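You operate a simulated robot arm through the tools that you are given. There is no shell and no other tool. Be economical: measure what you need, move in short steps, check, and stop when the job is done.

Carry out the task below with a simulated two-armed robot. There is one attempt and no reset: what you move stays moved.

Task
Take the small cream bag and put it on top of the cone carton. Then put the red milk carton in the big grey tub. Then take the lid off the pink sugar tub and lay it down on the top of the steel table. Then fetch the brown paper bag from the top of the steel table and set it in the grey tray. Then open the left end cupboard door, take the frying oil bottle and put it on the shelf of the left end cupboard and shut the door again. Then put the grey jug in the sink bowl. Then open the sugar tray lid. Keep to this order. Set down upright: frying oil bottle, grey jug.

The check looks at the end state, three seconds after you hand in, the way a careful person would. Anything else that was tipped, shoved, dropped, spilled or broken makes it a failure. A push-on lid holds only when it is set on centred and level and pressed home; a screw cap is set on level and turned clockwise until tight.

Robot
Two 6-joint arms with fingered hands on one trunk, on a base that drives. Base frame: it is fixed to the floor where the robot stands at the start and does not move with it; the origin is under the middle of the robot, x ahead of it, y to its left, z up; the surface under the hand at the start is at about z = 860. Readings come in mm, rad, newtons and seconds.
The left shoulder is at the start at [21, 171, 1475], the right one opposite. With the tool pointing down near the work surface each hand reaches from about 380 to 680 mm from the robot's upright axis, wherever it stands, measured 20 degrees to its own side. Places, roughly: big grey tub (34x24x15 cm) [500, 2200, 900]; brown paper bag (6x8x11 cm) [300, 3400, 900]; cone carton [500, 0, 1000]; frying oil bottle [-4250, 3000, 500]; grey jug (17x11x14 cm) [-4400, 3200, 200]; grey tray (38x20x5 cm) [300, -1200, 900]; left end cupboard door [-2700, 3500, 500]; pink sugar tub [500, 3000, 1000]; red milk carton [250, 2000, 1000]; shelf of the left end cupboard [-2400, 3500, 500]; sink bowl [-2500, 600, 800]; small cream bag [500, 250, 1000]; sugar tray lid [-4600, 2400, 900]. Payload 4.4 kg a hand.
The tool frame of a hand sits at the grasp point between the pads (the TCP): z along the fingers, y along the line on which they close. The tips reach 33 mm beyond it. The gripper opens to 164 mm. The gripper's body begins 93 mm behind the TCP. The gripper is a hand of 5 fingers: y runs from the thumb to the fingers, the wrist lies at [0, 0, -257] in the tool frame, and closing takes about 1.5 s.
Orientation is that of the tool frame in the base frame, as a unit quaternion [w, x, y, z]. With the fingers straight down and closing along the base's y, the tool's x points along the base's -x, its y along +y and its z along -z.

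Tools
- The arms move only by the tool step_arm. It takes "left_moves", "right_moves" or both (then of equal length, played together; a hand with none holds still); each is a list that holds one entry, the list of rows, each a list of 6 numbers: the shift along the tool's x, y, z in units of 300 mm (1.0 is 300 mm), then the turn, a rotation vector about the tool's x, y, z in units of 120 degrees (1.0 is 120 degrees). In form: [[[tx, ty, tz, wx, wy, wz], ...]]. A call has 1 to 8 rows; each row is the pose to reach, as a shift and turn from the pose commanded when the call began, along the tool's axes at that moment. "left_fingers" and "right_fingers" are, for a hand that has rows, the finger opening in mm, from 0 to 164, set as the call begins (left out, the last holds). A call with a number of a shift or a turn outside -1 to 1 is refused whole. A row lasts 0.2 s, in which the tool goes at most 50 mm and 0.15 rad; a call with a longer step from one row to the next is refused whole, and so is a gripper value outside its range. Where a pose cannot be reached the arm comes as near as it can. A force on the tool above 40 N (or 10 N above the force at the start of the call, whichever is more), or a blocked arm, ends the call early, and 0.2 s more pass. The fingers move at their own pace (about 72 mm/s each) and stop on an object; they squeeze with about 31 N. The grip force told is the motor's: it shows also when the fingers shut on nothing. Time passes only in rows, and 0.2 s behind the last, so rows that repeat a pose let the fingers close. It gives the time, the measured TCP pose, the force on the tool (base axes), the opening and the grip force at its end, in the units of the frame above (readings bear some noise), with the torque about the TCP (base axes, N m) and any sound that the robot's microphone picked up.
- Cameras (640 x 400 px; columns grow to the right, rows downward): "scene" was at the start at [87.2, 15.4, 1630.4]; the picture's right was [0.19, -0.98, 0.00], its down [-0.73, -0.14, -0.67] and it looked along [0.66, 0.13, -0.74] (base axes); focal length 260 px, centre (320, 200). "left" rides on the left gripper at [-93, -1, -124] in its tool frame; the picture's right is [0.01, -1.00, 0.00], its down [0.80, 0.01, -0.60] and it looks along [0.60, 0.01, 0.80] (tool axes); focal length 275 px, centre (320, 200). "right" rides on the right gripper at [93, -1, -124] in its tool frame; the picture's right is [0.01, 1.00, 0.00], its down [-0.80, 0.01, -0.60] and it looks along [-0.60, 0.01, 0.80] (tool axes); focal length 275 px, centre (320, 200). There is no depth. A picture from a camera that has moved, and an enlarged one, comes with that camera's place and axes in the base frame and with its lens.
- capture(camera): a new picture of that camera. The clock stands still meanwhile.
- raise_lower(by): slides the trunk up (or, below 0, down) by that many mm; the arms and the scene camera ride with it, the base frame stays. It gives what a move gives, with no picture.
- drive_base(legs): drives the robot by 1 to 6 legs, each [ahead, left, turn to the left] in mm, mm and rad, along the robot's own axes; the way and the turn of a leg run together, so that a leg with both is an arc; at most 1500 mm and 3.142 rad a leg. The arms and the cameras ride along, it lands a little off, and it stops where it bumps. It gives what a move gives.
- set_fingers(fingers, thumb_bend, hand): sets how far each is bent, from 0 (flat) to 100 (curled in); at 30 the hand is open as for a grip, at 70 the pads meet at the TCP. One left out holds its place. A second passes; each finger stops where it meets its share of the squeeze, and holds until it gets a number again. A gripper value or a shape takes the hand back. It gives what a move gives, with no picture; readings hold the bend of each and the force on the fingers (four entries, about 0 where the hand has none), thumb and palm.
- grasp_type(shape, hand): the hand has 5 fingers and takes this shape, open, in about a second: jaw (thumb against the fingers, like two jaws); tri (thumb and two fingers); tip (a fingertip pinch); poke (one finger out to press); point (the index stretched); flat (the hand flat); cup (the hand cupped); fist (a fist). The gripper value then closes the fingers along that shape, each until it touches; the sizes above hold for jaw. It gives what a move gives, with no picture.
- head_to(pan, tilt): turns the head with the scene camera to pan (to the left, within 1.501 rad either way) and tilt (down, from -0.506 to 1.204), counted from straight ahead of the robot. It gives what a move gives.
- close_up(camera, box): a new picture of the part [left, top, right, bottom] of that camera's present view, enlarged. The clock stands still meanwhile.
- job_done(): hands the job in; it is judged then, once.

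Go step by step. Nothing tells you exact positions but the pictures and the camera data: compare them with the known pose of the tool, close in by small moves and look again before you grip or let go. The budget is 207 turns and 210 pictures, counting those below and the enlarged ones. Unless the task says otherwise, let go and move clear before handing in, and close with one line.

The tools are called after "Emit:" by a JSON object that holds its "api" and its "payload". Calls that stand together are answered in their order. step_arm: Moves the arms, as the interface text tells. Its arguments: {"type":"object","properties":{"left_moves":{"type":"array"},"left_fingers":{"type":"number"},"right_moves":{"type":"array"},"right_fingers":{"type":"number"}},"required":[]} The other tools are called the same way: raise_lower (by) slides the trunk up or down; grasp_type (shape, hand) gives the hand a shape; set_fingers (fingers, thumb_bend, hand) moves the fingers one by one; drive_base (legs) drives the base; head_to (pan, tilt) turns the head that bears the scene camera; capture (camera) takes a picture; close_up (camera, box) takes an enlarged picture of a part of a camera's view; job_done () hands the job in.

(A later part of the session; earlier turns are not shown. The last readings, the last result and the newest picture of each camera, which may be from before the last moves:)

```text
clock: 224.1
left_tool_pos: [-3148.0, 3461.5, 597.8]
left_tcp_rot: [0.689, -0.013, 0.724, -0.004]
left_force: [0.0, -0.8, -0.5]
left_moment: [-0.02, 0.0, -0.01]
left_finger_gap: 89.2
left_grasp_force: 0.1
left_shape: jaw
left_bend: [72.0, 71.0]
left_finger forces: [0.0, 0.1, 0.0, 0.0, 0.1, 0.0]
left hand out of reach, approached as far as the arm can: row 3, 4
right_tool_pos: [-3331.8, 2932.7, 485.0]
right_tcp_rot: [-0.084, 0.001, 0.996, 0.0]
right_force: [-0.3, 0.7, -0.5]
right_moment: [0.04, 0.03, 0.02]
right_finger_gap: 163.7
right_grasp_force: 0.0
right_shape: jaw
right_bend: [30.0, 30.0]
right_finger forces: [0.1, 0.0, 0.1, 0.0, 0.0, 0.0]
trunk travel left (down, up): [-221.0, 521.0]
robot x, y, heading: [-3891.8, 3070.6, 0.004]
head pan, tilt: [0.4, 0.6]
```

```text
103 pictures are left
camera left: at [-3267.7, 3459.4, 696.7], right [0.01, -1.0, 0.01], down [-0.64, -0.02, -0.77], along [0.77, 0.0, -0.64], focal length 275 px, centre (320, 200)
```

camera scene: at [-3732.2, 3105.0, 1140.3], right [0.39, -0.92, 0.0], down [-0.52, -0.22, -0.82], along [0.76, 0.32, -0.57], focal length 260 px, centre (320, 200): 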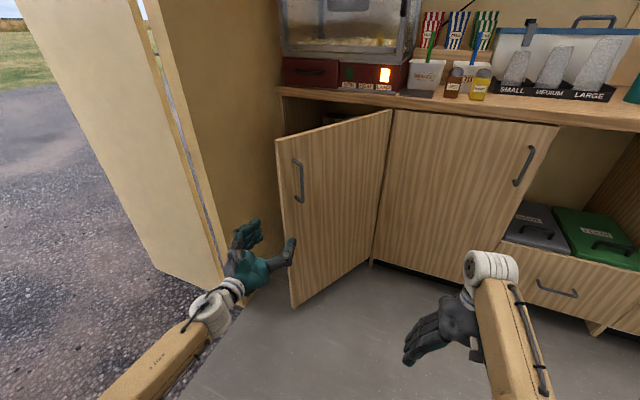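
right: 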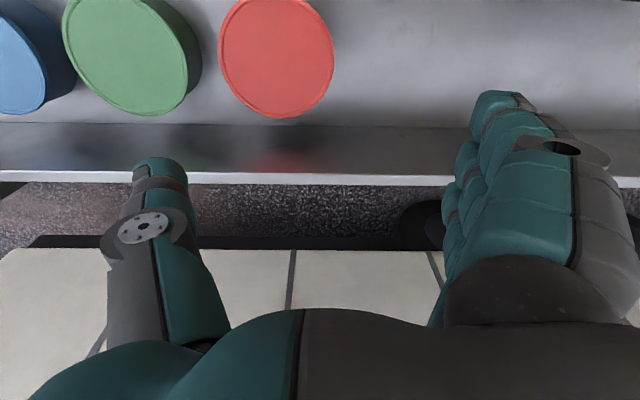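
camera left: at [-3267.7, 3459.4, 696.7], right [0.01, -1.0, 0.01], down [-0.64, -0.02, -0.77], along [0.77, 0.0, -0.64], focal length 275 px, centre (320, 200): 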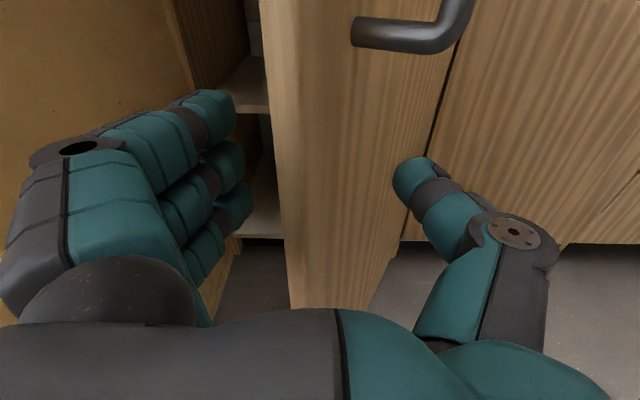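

The edge is between fingers and thumb. Drive right to swing the door further open.

Emit:
{"api": "drive_base", "payload": {"legs": [[-30, -130, 0], [-12, -130, 0]]}}

Emit:
{"api": "capture", "payload": {"camera": "left"}}

Emit:
{"api": "capture", "payload": {"camera": "scene"}}

```text
clock: 226.3
left_tool_pos: [-3191.5, 3202.0, 598.8]
left_tcp_rot: [0.689, -0.013, 0.725, -0.005]
left_force: [0.9, 0.3, 0.5]
left_moment: [0.0, -0.03, 0.04]
left_finger_gap: 89.9
left_grasp_force: 0.1
left_shape: jaw
left_bend: [72.0, 71.0]
left_finger forces: [0.0, 0.0, 0.0, 0.0, 0.1, 0.0]
right_tool_pos: [-3374.6, 2674.1, 484.8]
right_tcp_rot: [-0.085, 0.001, 0.996, 0.001]
right_force: [0.2, -0.2, 0.5]
right_moment: [0.01, -0.04, 0.01]
right_finger_gap: 163.9
right_grasp_force: 0.1
right_shape: jaw
right_bend: [30.0, 30.0]
right_finger forces: [0.1, 0.1, 0.0, 0.0, 0.0, 0.0]
trunk travel left (down, up): [-221.0, 521.0]
robot x, y, heading: [-3932.9, 2811.2, 0.001]
head pan, tilt: [0.4, 0.6]
```

```text
102 pictures are left
camera left: at [-3311.1, 3200.8, 697.1], right [0.01, -1.0, 0.01], down [-0.64, -0.02, -0.77], along [0.77, 0.0, -0.64], focal length 275 px, centre (320, 200)
```

left: 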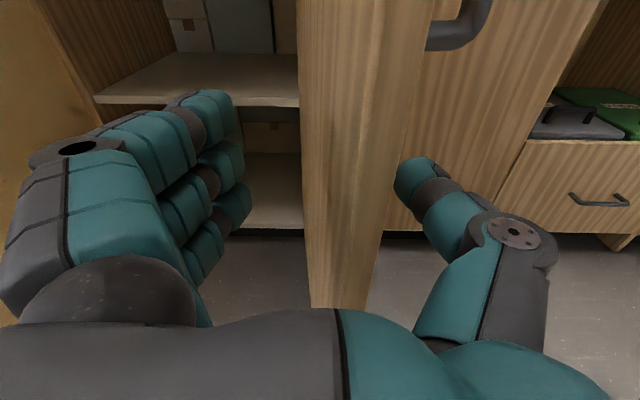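

```text
101 pictures are left
camera scene: at [-3775.0, 2846.0, 1140.3], right [0.39, -0.92, 0.0], down [-0.52, -0.22, -0.82], along [0.76, 0.32, -0.57], focal length 260 px, centre (320, 200)
```

scene: 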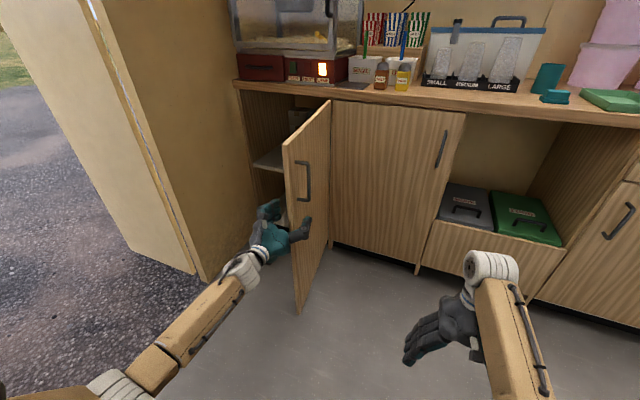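

Nearly 90°. A little more push to about 105°.

Emit:
{"api": "drive_base", "payload": {"legs": [[5, -140, 0]]}}

Emit:
{"api": "capture", "payload": {"camera": "scene"}}

Emit:
{"api": "capture", "payload": {"camera": "left"}}

```text
clock: 227.8
left_tool_pos: [-3187.9, 3078.9, 597.8]
left_tcp_rot: [0.686, -0.017, 0.727, 0.011]
left_force: [5.6, 18.5, 3.8]
left_moment: [0.11, -0.02, 0.08]
left_finger_gap: 97.3
left_grasp_force: 0.1
left_shape: jaw
left_bend: [70.0, 71.0]
left_finger forces: [5.6, 4.3, 3.4, 2.7, 0.0, 0.1]
right_tool_pos: [-3367.9, 2537.2, 486.3]
right_tcp_rot: [-0.084, -0.002, 0.997, -0.001]
right_force: [-0.5, 0.0, 0.7]
right_moment: [-0.02, -0.02, -0.03]
right_finger_gap: 163.9
right_grasp_force: 0.0
right_shape: jaw
right_bend: [30.0, 30.0]
right_finger forces: [0.0, 0.0, 0.0, 0.1, 0.0, 0.0]
trunk travel left (down, up): [-221.0, 521.0]
robot x, y, heading: [-3928.4, 2672.7, 0.002]
head pan, tilt: [0.4, 0.6]
stopped in leg 1: the force on the tool passed its limit at 42 N (the readings are from after the stop); the commanded pose is now the measured one
```

```text
100 pictures are left
camera scene: at [-3770.1, 2709.1, 1140.2], right [0.39, -0.92, 0.0], down [-0.52, -0.22, -0.82], along [0.76, 0.32, -0.57], focal length 260 px, centre (320, 200)
```

scene: 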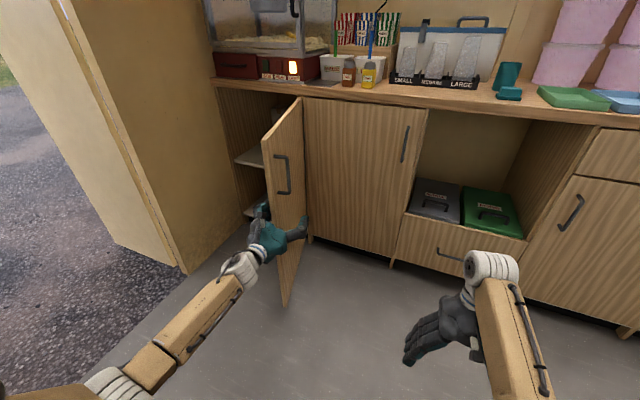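

```text
99 pictures are left
camera left: at [-3306.7, 3072.9, 697.2], right [0.04, -1.0, -0.01], down [-0.64, -0.02, -0.76], along [0.76, 0.03, -0.65], focal length 275 px, centre (320, 200)
```

left: 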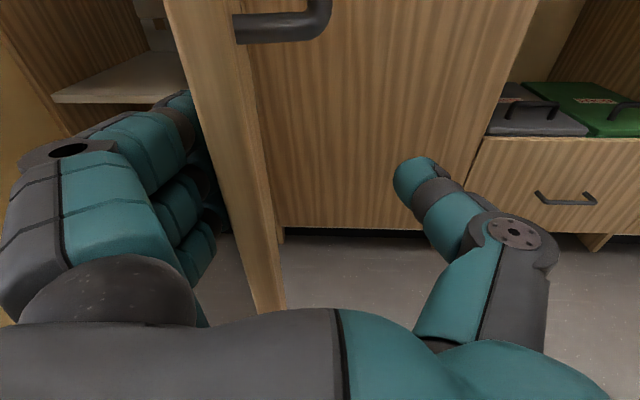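

The door is at its stop, well open. I'll ease off and fold the left hand downward so I can turn around.

Emit:
{"api": "drive_base", "payload": {"legs": [[0, 22, 0]]}}

Emit:
{"api": "step_arm", "payload": {"left_moves": [[[0.1227, 0, -0.0088, 0, 0.0686, 0], [0.243, 0, -0.0352, 0, 0.1373, 0], [0.3586, 0, -0.0784, 0, 0.2059, 0], [0.466, 0, -0.1378, 0, 0.2746, 0], [0.5643, 0, -0.212, 0, 0.3432, 0], [0.651, 0, -0.2997, 0, 0.4119, 0], [0.7246, 0, -0.3992, 0, 0.4805, 0], [0.7823, 0, -0.5069, 0, 0.5492, 0]]]}}

Emit:
{"api": "step_arm", "payload": {"left_moves": [[[0.1196, 0, -0.0084, 0, 0.0669, 0], [0.2368, 0, -0.0334, 0, 0.1337, 0], [0.3495, 0, -0.0745, 0, 0.2006, 0]]]}}

Emit:
{"api": "capture", "payload": {"camera": "scene"}}

```text
clock: 228.6
left_tool_pos: [-3187.4, 3096.4, 598.3]
left_tcp_rot: [0.687, -0.014, 0.727, 0.006]
left_force: [0.2, 0.7, 0.2]
left_moment: [0.01, 0.0, 0.01]
left_finger_gap: 90.4
left_grasp_force: 0.1
left_shape: jaw
left_bend: [72.0, 71.0]
left_finger forces: [0.0, 0.0, 0.0, 0.0, 0.0, 0.0]
right_tool_pos: [-3369.2, 2556.8, 484.1]
right_tcp_rot: [-0.083, -0.001, 0.997, 0.0]
right_force: [-0.5, -1.0, -0.3]
right_moment: [-0.02, 0.0, 0.0]
right_finger_gap: 163.9
right_grasp_force: 0.1
right_shape: jaw
right_bend: [30.0, 30.0]
right_finger forces: [0.1, 0.0, 0.1, 0.0, 0.1, 0.0]
trunk travel left (down, up): [-221.0, 521.0]
robot x, y, heading: [-3930.5, 2695.2, 0.003]
head pan, tilt: [0.4, 0.6]
```

```text
clock: 230.4
left_tool_pos: [-3351.0, 3087.1, 371.7]
left_tcp_rot: [0.181, -0.017, 0.983, -0.001]
left_force: [-0.4, -0.2, 0.0]
left_moment: [0.0, 0.02, -0.01]
left_finger_gap: 89.9
left_grasp_force: 0.3
left_shape: jaw
left_bend: [72.0, 71.0]
left_finger forces: [0.1, 0.0, 0.1, 0.1, 0.1, 0.0]
right_tool_pos: [-3368.5, 2558.7, 486.4]
right_tcp_rot: [-0.083, -0.002, 0.997, 0.0]
right_force: [-0.1, 0.1, 0.2]
right_moment: [0.0, 0.0, 0.0]
right_finger_gap: 163.9
right_grasp_force: 0.0
right_shape: jaw
right_bend: [30.0, 30.0]
right_finger forces: [0.0, 0.1, 0.0, 0.0, 0.0, 0.0]
trunk travel left (down, up): [-221.0, 521.0]
robot x, y, heading: [-3932.5, 2696.6, -0.0]
head pan, tilt: [0.4, 0.6]
```

```text
clock: 231.2
left_tool_pos: [-3460.9, 3084.1, 356.8]
left_tcp_rot: [-0.028, -0.015, 0.999, -0.005]
left_force: [0.0, -0.5, -0.5]
left_moment: [-0.01, 0.0, 0.05]
left_finger_gap: 90.2
left_grasp_force: 0.1
left_shape: jaw
left_bend: [72.0, 71.0]
left_finger forces: [0.0, 0.1, 0.0, 0.1, 0.0, 0.0]
right_tool_pos: [-3368.5, 2558.6, 484.8]
right_tcp_rot: [-0.084, 0.0, 0.996, -0.001]
right_force: [0.4, -0.1, 0.2]
right_moment: [0.01, 0.02, 0.02]
right_finger_gap: 164.0
right_grasp_force: 0.1
right_shape: jaw
right_bend: [30.0, 30.0]
right_finger forces: [0.0, 0.0, 0.0, 0.0, 0.0, 0.0]
trunk travel left (down, up): [-221.0, 521.0]
robot x, y, heading: [-3931.8, 2697.8, -0.004]
head pan, tilt: [0.4, 0.6]
```

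```text
98 pictures are left
camera scene: at [-3770.2, 2729.5, 1140.3], right [0.39, -0.92, 0.0], down [-0.52, -0.22, -0.82], along [0.76, 0.32, -0.57], focal length 260 px, centre (320, 200)
```

scene: 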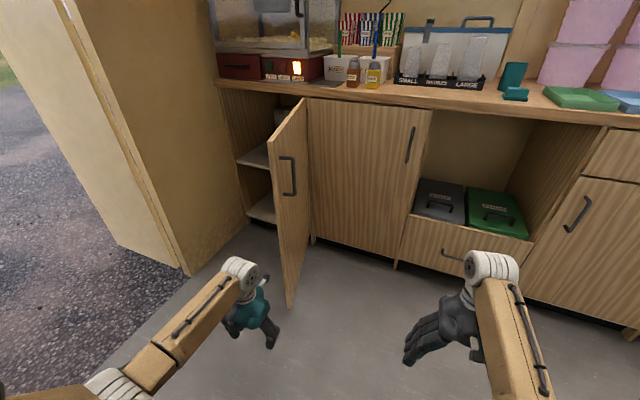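

Now move to the aisle centre and turn right by 180° to face the shelves with the oil bottle.

Emit:
{"api": "drive_base", "payload": {"legs": [[0, -200, 0], [440, 0, 0], [0, 0, -1.571], [0, 0, -1.571]]}}

Emit:
{"api": "head_to", "payload": {"pan": -0.5, "tilt": 0.5}}

Emit:
{"api": "capture", "payload": {"camera": "scene"}}

```text
clock: 242.7
left_tool_pos: [-3961.4, 2101.0, 356.5]
left_tcp_rot: [-0.005, 0.999, 0.021, 0.028]
left_force: [-0.1, 0.1, 0.4]
left_moment: [-0.06, 0.01, 0.03]
left_finger_gap: 90.0
left_grasp_force: 0.0
left_shape: jaw
left_bend: [72.0, 71.0]
left_finger forces: [0.1, 0.1, 0.1, 0.0, 0.0, 0.0]
right_tool_pos: [-4057.3, 2626.4, 485.6]
right_tcp_rot: [0.0, 0.996, 0.007, 0.085]
right_force: [0.8, 0.4, 0.1]
right_moment: [-0.01, 0.02, -0.02]
right_finger_gap: 164.0
right_grasp_force: 0.1
right_shape: jaw
right_bend: [30.0, 30.0]
right_finger forces: [0.0, 0.0, 0.1, 0.1, 0.0, 0.0]
trunk travel left (down, up): [-221.0, 521.0]
robot x, y, heading: [-3496.4, 2500.2, -3.131]
head pan, tilt: [0.4, 0.6]
```

```text
clock: 243.9
left_tool_pos: [-3961.9, 2100.8, 356.9]
left_tcp_rot: [-0.006, 0.999, 0.022, 0.028]
left_force: [0.1, -0.3, -0.2]
left_moment: [0.0, -0.03, -0.03]
left_finger_gap: 89.8
left_grasp_force: 0.0
left_shape: jaw
left_bend: [72.0, 71.0]
left_finger forces: [0.0, 0.0, 0.1, 0.1, 0.0, 0.0]
right_tool_pos: [-4058.3, 2626.1, 486.0]
right_tcp_rot: [0.0, 0.996, 0.007, 0.084]
right_force: [0.0, -0.4, 0.1]
right_moment: [-0.02, 0.01, -0.01]
right_finger_gap: 164.0
right_grasp_force: 0.0
right_shape: jaw
right_bend: [30.0, 30.0]
right_finger forces: [0.0, 0.1, 0.0, 0.0, 0.0, 0.0]
trunk travel left (down, up): [-221.0, 521.0]
robot x, y, heading: [-3495.2, 2497.4, -3.127]
head pan, tilt: [-0.499, 0.499]
```

```text
97 pictures are left
camera scene: at [-3656.2, 2537.9, 1149.4], right [0.47, 0.89, 0.0], down [0.42, -0.22, -0.88], along [-0.78, 0.41, -0.48], focal length 260 px, centre (320, 200)
```

scene: 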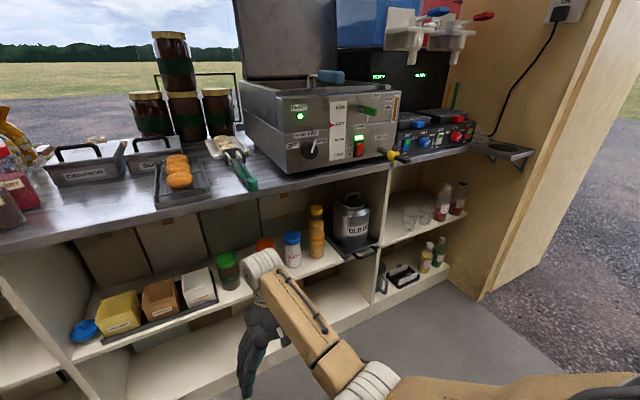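

Many items here; I'll zoom in to identify the frying oil bottle, the grey jug and the sugar tray.

Emit:
{"api": "close_up", "payload": {"camera": "scene", "box": [200, 180, 480, 320]}}

Emit:
{"api": "close_up", "payload": {"camera": "scene", "box": [20, 100, 260, 230]}}

```text
2.29 times, centred on (340, 250) of scene
camera zoom: at [-3656.2, 2537.9, 1149.4], right [0.47, 0.89, 0.0], down [0.42, -0.22, -0.88], along [-0.78, 0.41, -0.48], focal length 593 px, centre (274, 86)
```

zoom: 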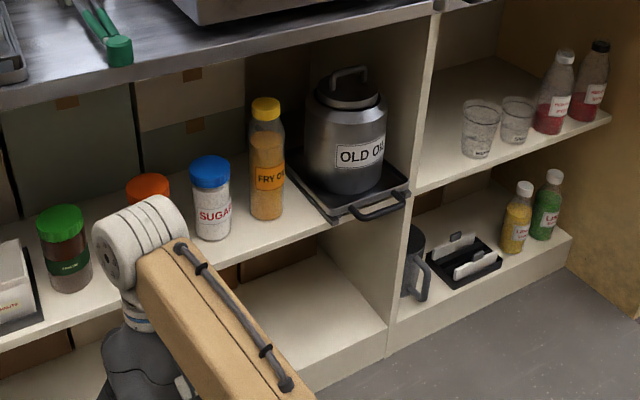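

```text
2.67 times, centred on (140, 165) of scene
camera zoom: at [-3656.2, 2537.9, 1149.4], right [0.47, 0.89, 0.0], down [0.42, -0.22, -0.88], along [-0.78, 0.41, -0.48], focal length 692 px, centre (800, 293)
```

zoom: 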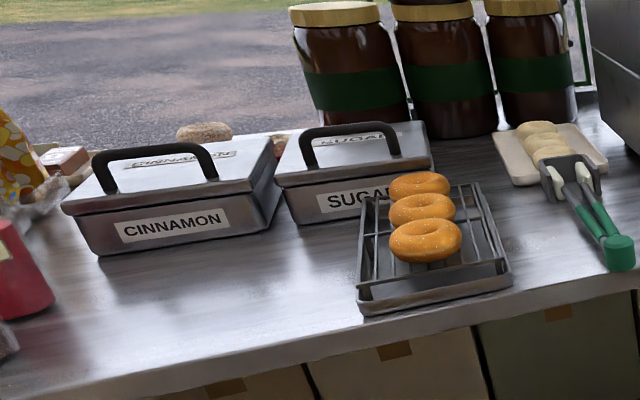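

The FRY OIL bottle (yellow cap) is on the middle shelf between the sugar bottle and the OLD OIL jar; the grey jug is on the bottom shelf right of the divider. I'll move sideways to get a second view.

Emit:
{"api": "drive_base", "payload": {"legs": [[0, -500, -0.012]]}}

Emit:
{"api": "head_to", "payload": {"pan": 0.1, "tilt": 0.6}}

Emit:
{"api": "capture", "payload": {"camera": "scene"}}

Emit:
{"api": "close_up", "payload": {"camera": "scene", "box": [230, 80, 470, 240]}}

```text
clock: 246.8
left_tool_pos: [-3969.3, 2616.8, 357.3]
left_tcp_rot: [-0.006, 0.999, 0.015, 0.028]
left_force: [0.4, 0.7, 0.5]
left_moment: [-0.02, -0.04, 0.0]
left_finger_gap: 90.0
left_grasp_force: 0.2
left_shape: jaw
left_bend: [72.0, 71.0]
left_finger forces: [0.1, 0.0, 0.1, 0.0, 0.1, 0.0]
right_tool_pos: [-4059.8, 3143.6, 485.2]
right_tcp_rot: [0.0, 0.997, 0.001, 0.084]
right_force: [-0.2, 0.2, 0.4]
right_moment: [-0.01, -0.01, 0.0]
right_finger_gap: 164.0
right_grasp_force: 0.0
right_shape: jaw
right_bend: [30.0, 30.0]
right_finger forces: [0.0, 0.0, 0.0, 0.0, 0.1, 0.0]
trunk travel left (down, up): [-221.0, 521.0]
robot x, y, heading: [-3498.8, 3007.0, -3.14]
head pan, tilt: [-0.499, 0.499]
```

```text
clock: 247.8
left_tool_pos: [-3970.8, 2616.1, 356.2]
left_tcp_rot: [-0.006, 0.999, 0.016, 0.028]
left_force: [0.1, 0.2, 0.6]
left_moment: [0.0, 0.01, 0.04]
left_finger_gap: 90.0
left_grasp_force: 0.1
left_shape: jaw
left_bend: [72.0, 71.0]
left_finger forces: [0.0, 0.1, 0.0, 0.0, 0.0, 0.1]
right_tool_pos: [-4060.7, 3143.7, 484.6]
right_tcp_rot: [0.0, 0.996, 0.001, 0.084]
right_force: [-0.9, 0.1, -0.1]
right_moment: [0.02, 0.01, 0.0]
right_finger_gap: 163.7
right_grasp_force: 0.1
right_shape: jaw
right_bend: [30.0, 30.0]
right_finger forces: [0.0, 0.1, 0.1, 0.0, 0.0, 0.0]
trunk travel left (down, up): [-221.0, 521.0]
robot x, y, heading: [-3499.0, 3010.5, -3.137]
head pan, tilt: [0.099, 0.6]
```

```text
94 pictures are left
camera scene: at [-3667.7, 2997.7, 1140.3], right [-0.1, 0.99, 0.0], down [0.56, 0.06, -0.82], along [-0.82, -0.08, -0.57], focal length 260 px, centre (320, 200)
```

scene: 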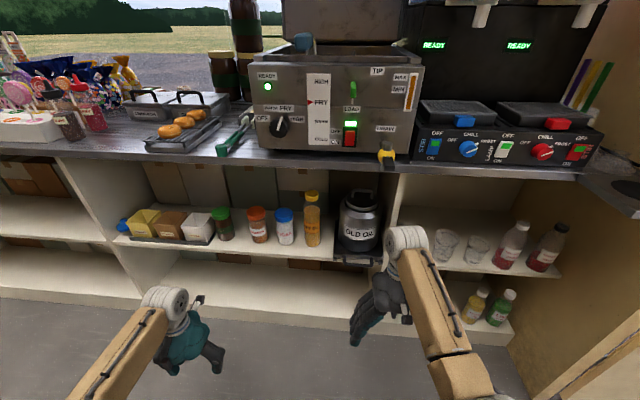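

```text
2.50 times, centred on (350, 160) of scene
camera zoom: at [-3667.7, 2997.7, 1140.3], right [-0.1, 0.99, 0.0], down [0.56, 0.06, -0.82], along [-0.82, -0.08, -0.57], focal length 649 px, centre (245, 300)
```

zoom: 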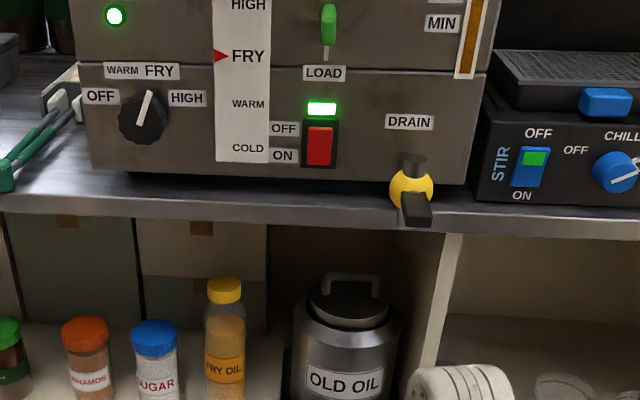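

Triangulated: the fry oil bottle stands at about [-4385, 2902], from z≈445 to 678, diameter ~54. I'll pitch the left hand forward again and retract the right hand.

Emit:
{"api": "step_arm", "payload": {"left_moves": [[[-0.1227, 0, -0.0088, 0, -0.0686, 0], [-0.243, 0, -0.0352, 0, -0.1373, 0], [-0.3586, 0, -0.0784, 0, -0.2059, 0], [-0.466, 0, -0.1378, 0, -0.2746, 0], [-0.5643, 0, -0.212, 0, -0.3432, 0], [-0.651, 0, -0.2997, 0, -0.4119, 0], [-0.7246, 0, -0.3992, 0, -0.4805, 0], [-0.7823, 0, -0.5069, 0, -0.5492, 0]]], "right_moves": [[[0.12, 0, 0.08, 0, 0, 0], [0.24, 0, 0.16, 0, 0, 0], [0.36, 0, 0.24, 0, 0, 0], [0.48, 0, 0.32, 0, 0, 0], [0.58, 0, 0.4, 0, 0, 0], [0.58, 0, 0.4, 0, 0, 0], [0.58, 0, 0.4, 0, 0, 0], [0.58, 0, 0.4, 0, 0, 0]]], "left_fingers": 80}}

Emit:
{"api": "step_arm", "payload": {"left_moves": [[[-0.1196, 0, -0.0084, 0, -0.0669, 0], [-0.2368, -0.12, -0.0334, 0, -0.1337, 0], [-0.3495, -0.24, -0.0745, 0, -0.2006, 0], [-0.38, -0.38, -0.08, 0, -0.225, 0], [-0.38, -0.53, -0.08, 0, -0.225, 0], [-0.38, -0.68, -0.08, 0, -0.225, 0], [-0.38, -0.82, -0.08, 0, -0.225, 0], [-0.38, -0.95, -0.08, 0, -0.225, 0]]]}}

Emit:
{"api": "capture", "payload": {"camera": "left"}}

Emit:
{"api": "capture", "payload": {"camera": "scene"}}

```text
clock: 249.8
left_tool_pos: [-4214.8, 2606.7, 495.3]
left_tcp_rot: [0.004, 0.854, 0.016, -0.521]
left_force: [0.0, 0.2, -0.9]
left_moment: [0.01, 0.01, 0.02]
left_finger_gap: 81.2
left_grasp_force: 0.1
left_shape: jaw
left_bend: [72.0, 72.0]
left_finger forces: [0.1, 0.0, 0.0, 0.0, 0.1, 0.0]
right_tool_pos: [-3877.0, 3206.9, 393.6]
right_tcp_rot: [-0.057, 0.995, -0.001, 0.077]
right_force: [0.4, 0.6, 0.4]
right_moment: [-0.01, -0.03, 0.0]
right_finger_gap: 164.0
right_grasp_force: 0.0
right_shape: jaw
right_bend: [30.0, 30.0]
right_finger forces: [0.0, 0.0, 0.0, 0.1, 0.1, 0.0]
right hand out of reach, approached as far as the arm can: row 1, 2
trunk travel left (down, up): [-221.0, 521.0]
robot x, y, heading: [-3501.6, 3005.3, -3.146]
head pan, tilt: [0.099, 0.6]
stopped in row 8 (right hand): the arm was blocked; the commanded pose is now the measured one
```

```text
refused: row 2 steps farther than a row can; nothing moved
```

```text
92 pictures are left
camera left: at [-4146.4, 2608.1, 634.1], right [-0.03, 1.0, 0.0], down [0.9, 0.02, -0.44], along [-0.44, -0.01, -0.9], focal length 275 px, centre (320, 200)
```

left: 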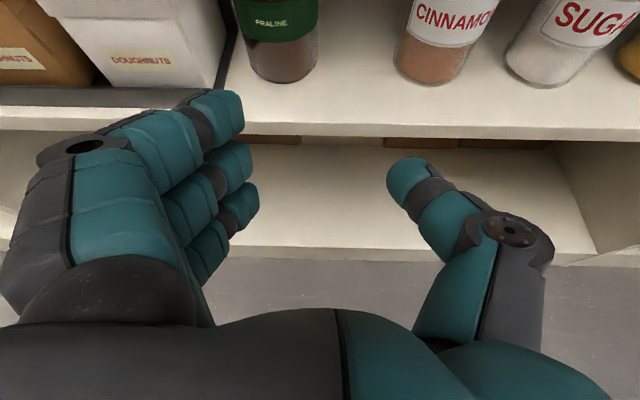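

```text
91 pictures are left
camera scene: at [-3667.5, 2997.7, 1140.3], right [-0.1, 0.99, 0.0], down [0.56, 0.06, -0.82], along [-0.82, -0.08, -0.57], focal length 260 px, centre (320, 200)
```

scene: 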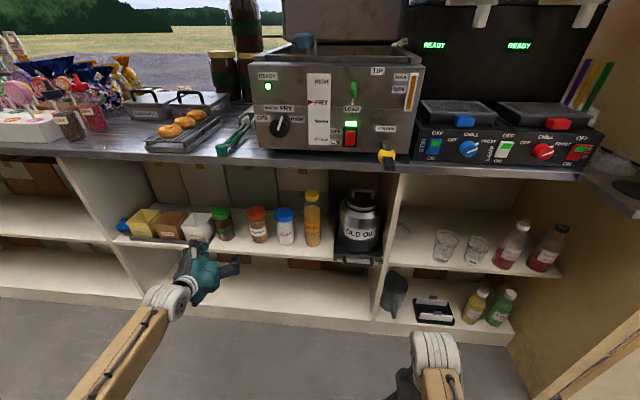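

Continue: finish the pitch and slide over in front of the bottle.

Emit:
{"api": "step_arm", "payload": {"left_moves": [[[-0.1, -0.1, -0.03, 0, -0.068, 0], [-0.2, -0.2, -0.06, 0, -0.136, 0], [-0.3, -0.3, -0.1, 0, -0.2, 0], [-0.304, -0.44, -0.1, 0, -0.2267, 0], [-0.304, -0.58, -0.1, 0, -0.2267, 0], [-0.304, -0.72, -0.1, 0, -0.2267, 0], [-0.304, -0.86, -0.1, 0, -0.2267, 0], [-0.304, -0.983, -0.1, 0, -0.2267, 0]]]}}

Emit:
{"api": "capture", "payload": {"camera": "left"}}

Emit:
{"api": "capture", "payload": {"camera": "scene"}}

```text
clock: 251.8
left_tool_pos: [-4236.6, 2865.1, 599.1]
left_tcp_rot: [0.038, 0.708, -0.006, -0.706]
left_force: [0.1, 0.4, 0.1]
left_moment: [-0.04, 0.02, -0.01]
left_finger_gap: 80.7
left_grasp_force: 0.1
left_shape: jaw
left_bend: [72.0, 72.0]
left_finger forces: [0.1, 0.1, 0.0, 0.0, 0.1, 0.0]
left hand out of reach, approached as far as the arm can: row 8
right_tool_pos: [-3877.1, 3206.3, 393.3]
right_tcp_rot: [-0.057, 0.995, -0.001, 0.077]
right_force: [-0.7, 0.8, 0.0]
right_moment: [0.0, -0.01, 0.01]
right_finger_gap: 163.8
right_grasp_force: 0.1
right_shape: jaw
right_bend: [30.0, 30.0]
right_finger forces: [0.1, 0.1, 0.0, 0.0, 0.1, 0.0]
trunk travel left (down, up): [-221.0, 521.0]
robot x, y, heading: [-3504.6, 3004.9, -3.141]
head pan, tilt: [0.099, 0.6]
stopped in row 8 (left hand): the arm was blocked; the commanded pose is now the measured one
```

```text
90 pictures are left
camera left: at [-4113.8, 2876.8, 690.6], right [-0.04, 1.0, -0.07], down [0.6, -0.03, -0.8], along [-0.8, -0.08, -0.6], focal length 275 px, centre (320, 200)
```

left: 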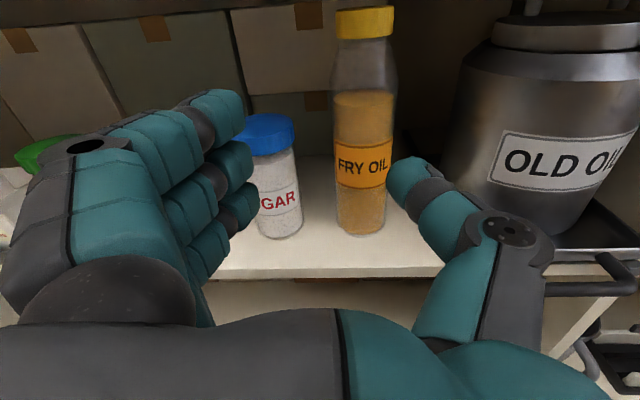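

```text
89 pictures are left
camera scene: at [-3667.6, 2997.5, 1140.3], right [-0.1, 0.99, 0.0], down [0.56, 0.06, -0.82], along [-0.82, -0.08, -0.57], focal length 260 px, centre (320, 200)
```

scene: 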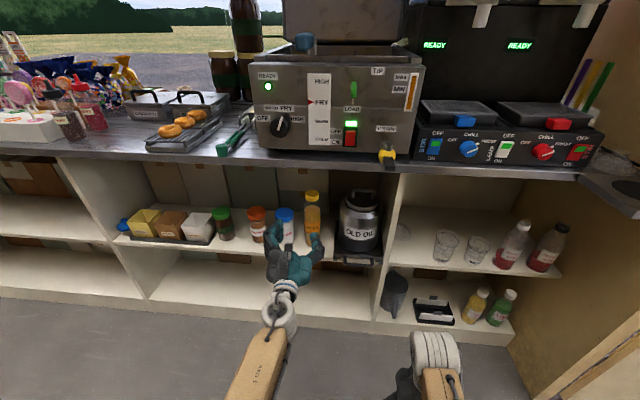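

I'll square the hand orientation, lower slightly, and shift the base right by 35 mm.

Emit:
{"api": "drive_base", "payload": {"legs": [[0, -37, 0]]}}

Emit:
{"api": "step_arm", "payload": {"left_moves": [[[0.04, 0, 0, 0.011, 0, -0.015], [0.08, 0, 0, 0.0216, 0, -0.0297], [0.08, 0, 0, 0.0216, 0, -0.0297]]], "left_fingers": 77}}

Emit:
{"api": "capture", "payload": {"camera": "left"}}

```text
clock: 252.7
left_tool_pos: [-4236.3, 2902.4, 597.1]
left_tcp_rot: [0.037, 0.708, -0.005, -0.705]
left_force: [-0.1, 0.0, 0.8]
left_moment: [0.01, -0.01, 0.0]
left_finger_gap: 80.7
left_grasp_force: 0.0
left_shape: jaw
left_bend: [72.0, 72.0]
left_finger forces: [0.0, 0.1, 0.1, 0.1, 0.0, 0.0]
right_tool_pos: [-3877.2, 3244.8, 392.1]
right_tcp_rot: [-0.057, 0.995, 0.0, 0.077]
right_force: [0.8, -0.4, 0.5]
right_moment: [0.01, 0.02, 0.01]
right_finger_gap: 163.7
right_grasp_force: 0.1
right_shape: jaw
right_bend: [30.0, 30.0]
right_finger forces: [0.0, 0.0, 0.0, 0.0, 0.2, 0.0]
trunk travel left (down, up): [-221.0, 521.0]
robot x, y, heading: [-3501.5, 3045.1, -3.137]
head pan, tilt: [0.099, 0.6]
```

```text
clock: 253.5
left_tool_pos: [-4233.2, 2900.7, 588.2]
left_tcp_rot: [-0.002, 0.712, -0.003, -0.702]
left_force: [0.2, 0.1, -0.3]
left_moment: [-0.04, -0.04, 0.02]
left_finger_gap: 78.1
left_grasp_force: 0.0
left_shape: jaw
left_bend: [73.0, 73.0]
left_finger forces: [0.1, 0.2, 0.0, 0.0, 0.0, 0.0]
left hand out of reach, approached as far as the arm can: row 1, 2, 3
right_tool_pos: [-3878.0, 3244.8, 393.2]
right_tcp_rot: [-0.056, 0.995, -0.001, 0.077]
right_force: [-0.4, 0.1, -0.9]
right_moment: [-0.04, -0.01, -0.03]
right_finger_gap: 163.8
right_grasp_force: 0.1
right_shape: jaw
right_bend: [30.0, 30.0]
right_finger forces: [0.0, 0.1, 0.1, 0.0, 0.0, 0.0]
trunk travel left (down, up): [-221.0, 521.0]
robot x, y, heading: [-3497.2, 3046.6, -3.141]
head pan, tilt: [0.099, 0.6]
```

```text
88 pictures are left
camera left: at [-4111.2, 2900.4, 683.6], right [0.0, 1.0, -0.01], down [0.61, -0.01, -0.79], along [-0.79, 0.0, -0.61], focal length 275 px, centre (320, 200)
```

left: 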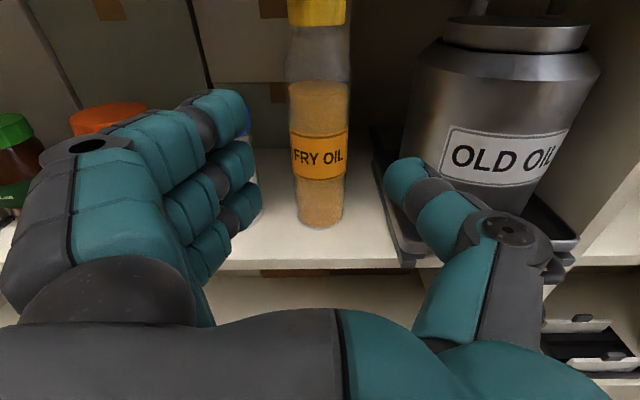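

The fingers on the sugar side would graze the sugar bottle. I'll try the three-finger shape, which keeps ring and little finger out of the way.

Emit:
{"api": "grasp_type", "payload": {"shape": "tri", "hand": "left"}}

Emit:
{"api": "capture", "payload": {"camera": "left"}}

```text
clock: 254.4
left_tool_pos: [-4233.3, 2900.5, 588.6]
left_tcp_rot: [-0.001, 0.712, -0.001, -0.702]
left_force: [0.8, 0.7, 0.3]
left_moment: [0.0, 0.02, 0.0]
left_finger_gap: 163.8
left_grasp_force: 0.1
left_shape: tri
left_bend: [30.0, 30.0]
left_finger forces: [0.0, 0.1, 0.0, 0.1, 0.0, 0.1]
right_tool_pos: [-3877.5, 3244.7, 393.5]
right_tcp_rot: [-0.058, 0.995, -0.001, 0.078]
right_force: [0.3, 0.0, -0.4]
right_moment: [-0.03, -0.01, 0.02]
right_finger_gap: 164.0
right_grasp_force: 0.1
right_shape: jaw
right_bend: [30.0, 30.0]
right_finger forces: [0.1, 0.0, 0.1, 0.0, 0.0, 0.1]
trunk travel left (down, up): [-221.0, 521.0]
robot x, y, heading: [-3499.9, 3046.1, -3.141]
head pan, tilt: [0.099, 0.6]
```

```text
87 pictures are left
camera left: at [-4111.2, 2900.5, 683.3], right [0.0, 1.0, -0.01], down [0.61, -0.01, -0.79], along [-0.79, 0.0, -0.61], focal length 275 px, centre (320, 200)
```

left: 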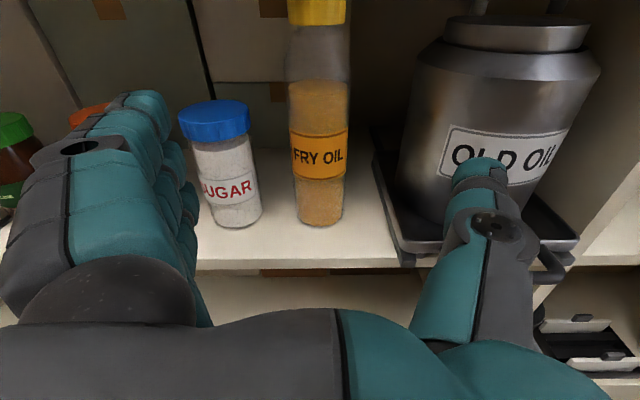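

Emit:
{"api": "step_arm", "payload": {"left_moves": [[[0, 0, 0, 0, 0, 0], [0, 0, 0, 0, 0, 0], [0, 0, 0, 0, 0, 0], [0, 0, 0, 0, 0, 0]]], "left_fingers": 80}}

Emit:
{"api": "capture", "payload": {"camera": "left"}}

```text
clock: 255.4
left_tool_pos: [-4233.3, 2900.1, 589.0]
left_tcp_rot: [0.0, 0.712, 0.0, -0.702]
left_force: [-0.6, -0.1, -0.4]
left_moment: [0.01, 0.0, 0.0]
left_finger_gap: 81.3
left_grasp_force: 0.1
left_shape: tri
left_bend: [72.0, 72.0]
left_finger forces: [0.0, 0.0, 0.0, 0.0, 0.0, 0.1]
right_tool_pos: [-3877.3, 3244.3, 392.4]
right_tcp_rot: [-0.058, 0.995, -0.001, 0.077]
right_force: [-0.8, -0.3, -0.3]
right_moment: [0.0, 0.02, 0.01]
right_finger_gap: 164.1
right_grasp_force: 0.0
right_shape: jaw
right_bend: [30.0, 30.0]
right_finger forces: [0.1, 0.0, 0.0, 0.0, 0.0, 0.0]
trunk travel left (down, up): [-221.0, 521.0]
robot x, y, heading: [-3501.8, 3042.3, -3.143]
head pan, tilt: [0.099, 0.6]
```

```text
86 pictures are left
camera left: at [-4111.2, 2900.5, 683.4], right [0.0, 1.0, -0.01], down [0.61, -0.01, -0.79], along [-0.79, 0.0, -0.61], focal length 275 px, centre (320, 200)
```

left: 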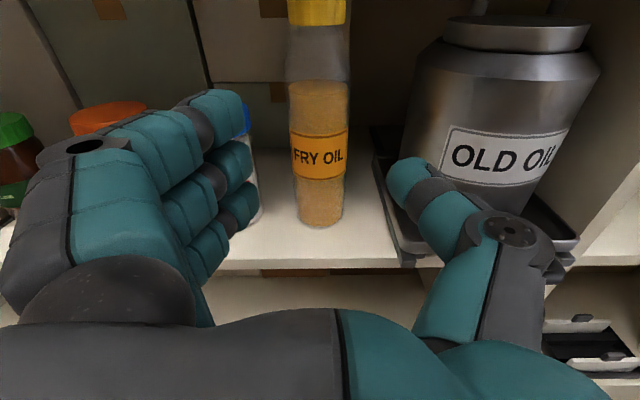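

The same spread results, so back to the jaw shape; a 10° yaw toward the sugar side gives clearance on both sides. I'll set that, lower a bit, and approach by driving.

Emit:
{"api": "grasp_type", "payload": {"shape": "jaw", "hand": "left"}}

Emit:
{"api": "raise_lower", "payload": {"by": -12}}

Emit:
{"api": "step_arm", "payload": {"left_moves": [[[0, 0, 0, -0.04, 0, 0], [0, 0, 0, -0.083, 0, 0], [0, 0, 0, -0.083, 0, 0], [0, 0, 0, -0.083, 0, 0]]], "left_fingers": 78}}

Emit:
{"api": "drive_base", "payload": {"legs": [[75, 0, 0]]}}

Emit:
{"api": "capture", "payload": {"camera": "left"}}

```text
clock: 256.3
left_tool_pos: [-4232.5, 2900.0, 589.0]
left_tcp_rot: [-0.001, 0.712, 0.0, -0.702]
left_force: [-0.6, -0.3, -0.6]
left_moment: [-0.03, -0.02, 0.05]
left_finger_gap: 164.2
left_grasp_force: 0.0
left_shape: jaw
left_bend: [30.0, 30.0]
left_finger forces: [0.1, 0.0, 0.1, 0.0, 0.1, 0.0]
right_tool_pos: [-3877.1, 3244.2, 392.7]
right_tcp_rot: [-0.056, 0.995, -0.001, 0.077]
right_force: [0.0, 1.3, -0.2]
right_moment: [0.0, -0.04, 0.0]
right_finger_gap: 164.0
right_grasp_force: 0.1
right_shape: jaw
right_bend: [30.0, 30.0]
right_finger forces: [0.0, 0.1, 0.0, 0.0, 0.1, 0.1]
trunk travel left (down, up): [-221.0, 521.0]
robot x, y, heading: [-3498.5, 3045.5, -3.139]
head pan, tilt: [0.099, 0.6]
```

```text
clock: 256.9
left_tool_pos: [-4232.3, 2900.6, 568.4]
left_tcp_rot: [-0.001, 0.717, -0.001, -0.698]
left_force: [-0.2, 0.3, 0.6]
left_moment: [-0.01, 0.01, 0.0]
left_finger_gap: 163.7
left_grasp_force: 0.1
left_shape: jaw
left_bend: [30.0, 30.0]
left_finger forces: [0.0, 0.1, 0.0, 0.1, 0.0, 0.1]
right_tool_pos: [-3877.1, 3244.3, 381.3]
right_tcp_rot: [-0.056, 0.995, -0.001, 0.078]
right_force: [-0.6, -0.4, -0.4]
right_moment: [0.03, -0.01, 0.02]
right_finger_gap: 163.8
right_grasp_force: 0.1
right_shape: jaw
right_bend: [30.0, 30.0]
right_finger forces: [0.0, 0.0, 0.0, 0.0, 0.1, 0.0]
trunk travel left (down, up): [-209.0, 533.0]
robot x, y, heading: [-3498.8, 3044.9, -3.137]
head pan, tilt: [0.099, 0.6]
```

```text
clock: 258.1
left_tool_pos: [-4231.9, 2868.7, 576.9]
left_tcp_rot: [0.086, 0.713, 0.041, -0.694]
left_force: [0.1, -0.1, 0.7]
left_moment: [-0.01, 0.02, -0.01]
left_finger_gap: 79.3
left_grasp_force: 0.0
left_shape: jaw
left_bend: [73.0, 73.0]
left_finger forces: [0.0, 0.0, 0.0, 0.0, 0.0, 0.1]
left hand out of reach, approached as far as the arm can: row 2, 3, 4
right_tool_pos: [-3876.9, 3244.8, 380.5]
right_tcp_rot: [-0.057, 0.995, -0.001, 0.077]
right_force: [-0.4, 0.8, 0.4]
right_moment: [-0.01, -0.02, 0.03]
right_finger_gap: 164.0
right_grasp_force: 0.1
right_shape: jaw
right_bend: [30.0, 30.0]
right_finger forces: [0.0, 0.1, 0.0, 0.0, 0.0, 0.1]
trunk travel left (down, up): [-209.0, 533.0]
robot x, y, heading: [-3500.6, 3047.2, -3.143]
head pan, tilt: [0.099, 0.6]
stopped in row 4 (left hand): the arm was blocked; the commanded pose is now the measured one
```

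```text
clock: 259.1
left_tool_pos: [-4306.0, 2870.0, 577.7]
left_tcp_rot: [0.085, 0.713, 0.041, -0.695]
left_force: [1.6, 0.3, -0.5]
left_moment: [0.01, 0.0, -0.06]
left_finger_gap: 78.8
left_grasp_force: 0.0
left_shape: jaw
left_bend: [73.0, 73.0]
left_finger forces: [0.0, 0.0, 0.0, 0.0, 1.0, 0.0]
right_tool_pos: [-3950.3, 3246.2, 381.3]
right_tcp_rot: [-0.057, 0.995, -0.002, 0.076]
right_force: [0.3, 0.2, -0.1]
right_moment: [0.01, 0.0, -0.01]
right_finger_gap: 163.9
right_grasp_force: 0.0
right_shape: jaw
right_bend: [30.0, 30.0]
right_finger forces: [0.0, 0.0, 0.1, 0.0, 0.1, 0.1]
trunk travel left (down, up): [-209.0, 533.0]
robot x, y, heading: [-3576.7, 3042.2, 3.141]
head pan, tilt: [0.099, 0.6]
```

```text
85 pictures are left
camera left: at [-4187.7, 2898.2, 672.1], right [-0.18, 0.98, -0.08], down [0.62, 0.05, -0.79], along [-0.77, -0.18, -0.61], focal length 275 px, centre (320, 200)
```

left: 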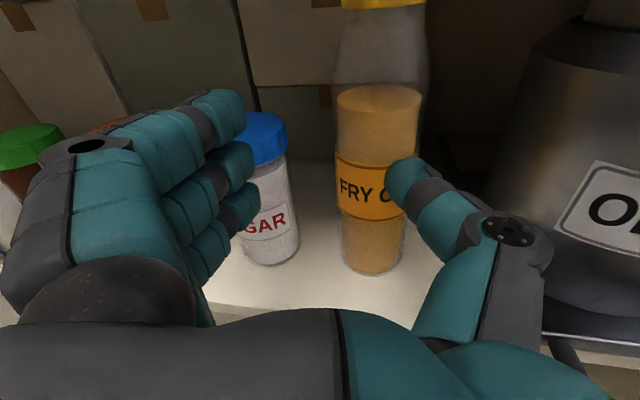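

The yaw shifted the hand 32 mm left. I'll back off, shift right, and check.

Emit:
{"api": "drive_base", "payload": {"legs": [[-45, 0, 0], [0, -34, 0]]}}

Emit:
{"api": "capture", "payload": {"camera": "left"}}

```text
clock: 260.5
left_tool_pos: [-4260.8, 2902.6, 577.5]
left_tcp_rot: [0.085, 0.713, 0.042, -0.695]
left_force: [-0.5, -0.2, 0.3]
left_moment: [0.01, -0.01, -0.02]
left_finger_gap: 78.9
left_grasp_force: 0.0
left_shape: jaw
left_bend: [73.0, 73.0]
left_finger forces: [0.0, 0.1, 0.0, 0.0, 0.0, 0.1]
right_tool_pos: [-3906.9, 3280.1, 381.1]
right_tcp_rot: [-0.057, 0.995, -0.002, 0.077]
right_force: [0.3, 0.2, -0.6]
right_moment: [0.02, 0.01, 0.01]
right_finger_gap: 163.8
right_grasp_force: 0.0
right_shape: jaw
right_bend: [30.0, 30.0]
right_finger forces: [0.1, 0.0, 0.1, 0.1, 0.1, 0.0]
trunk travel left (down, up): [-209.0, 533.0]
robot x, y, heading: [-3527.3, 3078.2, -3.141]
head pan, tilt: [0.099, 0.6]
```

```text
84 pictures are left
camera left: at [-4142.8, 2931.3, 671.9], right [-0.18, 0.98, -0.08], down [0.62, 0.05, -0.79], along [-0.77, -0.19, -0.61], focal length 275 px, centre (320, 200)
```

left: 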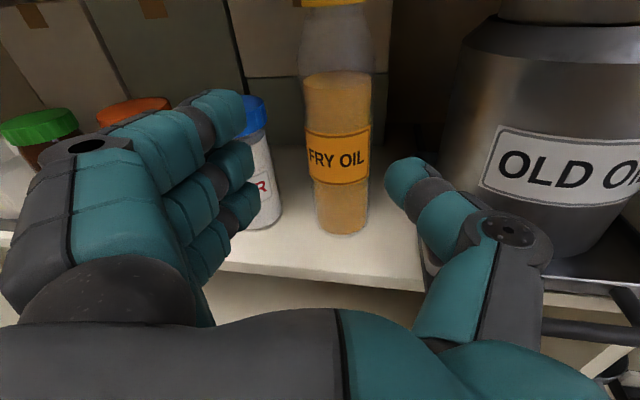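

Well lined up. Narrow the opening slightly and advance 70 mm, then check.

Emit:
{"api": "step_arm", "payload": {"left_moves": [[[0, 0, 0, 0, 0, 0], [0, 0, 0, 0, 0, 0]]], "left_fingers": 70}}

Emit:
{"api": "drive_base", "payload": {"legs": [[70, 0, 0]]}}

Emit:
{"api": "capture", "payload": {"camera": "left"}}

```text
clock: 261.1
left_tool_pos: [-4261.5, 2903.1, 578.2]
left_tcp_rot: [0.085, 0.713, 0.042, -0.695]
left_force: [0.1, 0.4, -0.8]
left_moment: [-0.02, 0.02, 0.01]
left_finger_gap: 71.1
left_grasp_force: 0.1
left_shape: jaw
left_bend: [73.0, 74.0]
left_finger forces: [0.1, 0.0, 0.0, 0.0, 0.0, 0.1]
right_tool_pos: [-3905.9, 3279.7, 380.3]
right_tcp_rot: [-0.057, 0.995, -0.002, 0.077]
right_force: [-0.3, -1.5, -0.6]
right_moment: [0.01, 0.01, 0.02]
right_finger_gap: 163.9
right_grasp_force: 0.1
right_shape: jaw
right_bend: [30.0, 30.0]
right_finger forces: [0.1, 0.0, 0.1, 0.0, 0.0, 0.1]
trunk travel left (down, up): [-209.0, 533.0]
robot x, y, heading: [-3525.8, 3079.2, -3.138]
head pan, tilt: [0.099, 0.6]
```

```text
clock: 262.1
left_tool_pos: [-4332.4, 2901.9, 577.5]
left_tcp_rot: [0.086, 0.713, 0.041, -0.695]
left_force: [0.0, -1.2, 0.5]
left_moment: [0.03, 0.03, 0.02]
left_finger_gap: 71.1
left_grasp_force: 0.1
left_shape: jaw
left_bend: [73.0, 74.0]
left_finger forces: [0.0, 0.1, 0.1, 0.1, 0.0, 0.0]
right_tool_pos: [-3977.3, 3278.8, 380.8]
right_tcp_rot: [-0.056, 0.995, -0.001, 0.077]
right_force: [-0.3, -0.3, -0.2]
right_moment: [-0.01, -0.01, 0.0]
right_finger_gap: 163.9
right_grasp_force: 0.2
right_shape: jaw
right_bend: [30.0, 30.0]
right_finger forces: [0.0, 0.0, 0.0, 0.0, 0.1, 0.0]
trunk travel left (down, up): [-209.0, 533.0]
robot x, y, heading: [-3600.1, 3078.3, -3.135]
head pan, tilt: [0.099, 0.6]
```

```text
83 pictures are left
camera left: at [-4213.4, 2930.7, 671.9], right [-0.18, 0.98, -0.08], down [0.62, 0.05, -0.79], along [-0.77, -0.19, -0.61], focal length 275 px, centre (320, 200)
```

left: 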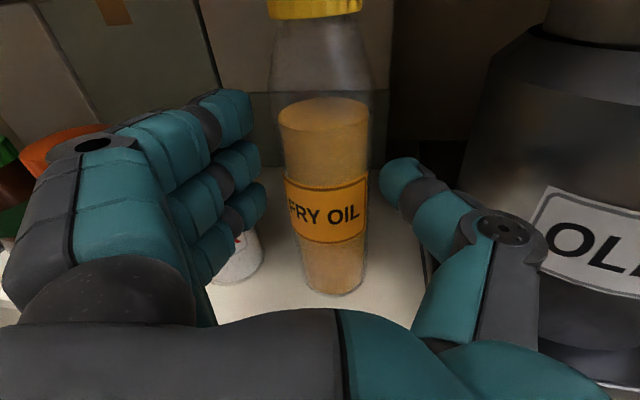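

Good. Advance another 38 mm.

Emit:
{"api": "drive_base", "payload": {"legs": [[38, -3, 0]]}}

Emit:
{"api": "capture", "payload": {"camera": "left"}}

```text
clock: 263.0
left_tool_pos: [-4371.5, 2905.6, 576.0]
left_tcp_rot: [0.085, 0.713, 0.042, -0.695]
left_force: [-0.7, -0.4, 0.5]
left_moment: [0.03, -0.04, 0.01]
left_finger_gap: 70.7
left_grasp_force: 0.0
left_shape: jaw
left_bend: [73.0, 74.0]
left_finger forces: [0.0, 0.0, 0.1, 0.0, 0.0, 0.0]
right_tool_pos: [-4016.9, 3282.4, 380.3]
right_tcp_rot: [-0.057, 0.995, -0.001, 0.076]
right_force: [0.0, -0.2, 0.9]
right_moment: [0.01, 0.03, -0.01]
right_finger_gap: 163.9
right_grasp_force: 0.1
right_shape: jaw
right_bend: [30.0, 30.0]
right_finger forces: [0.0, 0.0, 0.1, 0.0, 0.1, 0.0]
trunk travel left (down, up): [-209.0, 533.0]
robot x, y, heading: [-3639.6, 3083.9, -3.137]
head pan, tilt: [0.099, 0.6]
```

```text
82 pictures are left
camera left: at [-4252.4, 2933.7, 671.9], right [-0.18, 0.98, -0.08], down [0.62, 0.05, -0.79], along [-0.77, -0.19, -0.61], focal length 275 px, centre (320, 200)
```

left: 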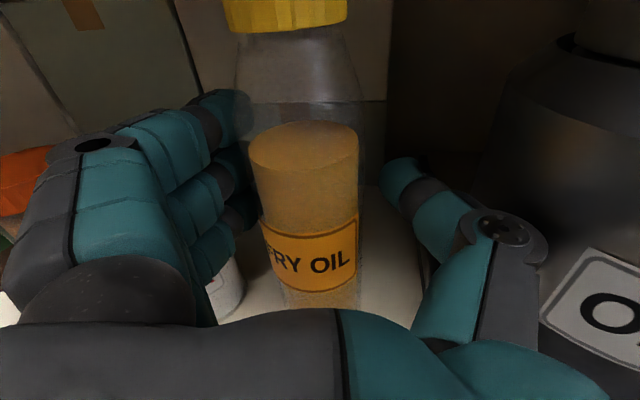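

The bottle is within the grasp, closer to the fingers; shift 6 mm left to centre, then close.

Emit:
{"api": "drive_base", "payload": {"legs": [[0, 7, 0]]}}

Emit:
{"api": "step_arm", "payload": {"left_moves": [[[0, 0, 0, 0, 0, 0], [0, 0, 0, 0, 0, 0], [0, 0, 0, 0, 0, 0], [0, 0, 0, 0, 0, 0]]], "left_fingers": 46}}

Emit:
{"api": "capture", "payload": {"camera": "left"}}

```text
clock: 263.7
left_tool_pos: [-4370.5, 2897.5, 577.8]
left_tcp_rot: [0.086, 0.713, 0.041, -0.694]
left_force: [-1.0, -0.6, 1.1]
left_moment: [0.02, 0.01, 0.04]
left_finger_gap: 71.2
left_grasp_force: 0.0
left_shape: jaw
left_bend: [73.0, 74.0]
left_finger forces: [0.0, 0.0, 0.0, 0.1, 0.0, 0.0]
right_tool_pos: [-4016.9, 3275.3, 380.0]
right_tcp_rot: [-0.058, 0.995, -0.001, 0.077]
right_force: [-0.4, 0.0, -0.2]
right_moment: [0.0, -0.02, 0.01]
right_finger_gap: 164.0
right_grasp_force: 0.1
right_shape: jaw
right_bend: [30.0, 30.0]
right_finger forces: [0.0, 0.0, 0.0, 0.0, 0.1, 0.0]
trunk travel left (down, up): [-209.0, 533.0]
robot x, y, heading: [-3638.4, 3074.4, -3.14]
head pan, tilt: [0.099, 0.6]
```

```text
clock: 264.7
left_tool_pos: [-4370.8, 2898.9, 578.7]
left_tcp_rot: [0.087, 0.713, 0.041, -0.695]
left_force: [-2.5, -0.4, 2.7]
left_moment: [-0.02, 0.17, 0.09]
left_finger_gap: 41.9
left_grasp_force: 31.0
left_shape: jaw
left_bend: [72.0, 77.0]
left_finger forces: [7.7, 7.4, 7.4, 7.4, 26.2, 0.0]
right_tool_pos: [-4016.3, 3275.3, 380.5]
right_tcp_rot: [-0.058, 0.995, -0.001, 0.077]
right_force: [0.7, -0.6, 0.9]
right_moment: [-0.02, 0.02, -0.01]
right_finger_gap: 163.9
right_grasp_force: 0.1
right_shape: jaw
right_bend: [30.0, 30.0]
right_finger forces: [0.0, 0.0, 0.1, 0.1, 0.0, 0.0]
trunk travel left (down, up): [-209.0, 533.0]
robot x, y, heading: [-3640.1, 3073.8, -3.141]
head pan, tilt: [0.099, 0.6]
```

```text
81 pictures are left
camera left: at [-4252.4, 2926.7, 672.2], right [-0.18, 0.98, -0.08], down [0.62, 0.05, -0.79], along [-0.77, -0.19, -0.61], focal length 275 px, centre (320, 200)
```

left: 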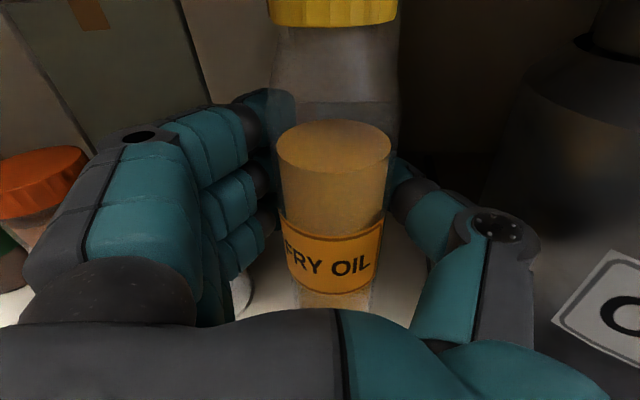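

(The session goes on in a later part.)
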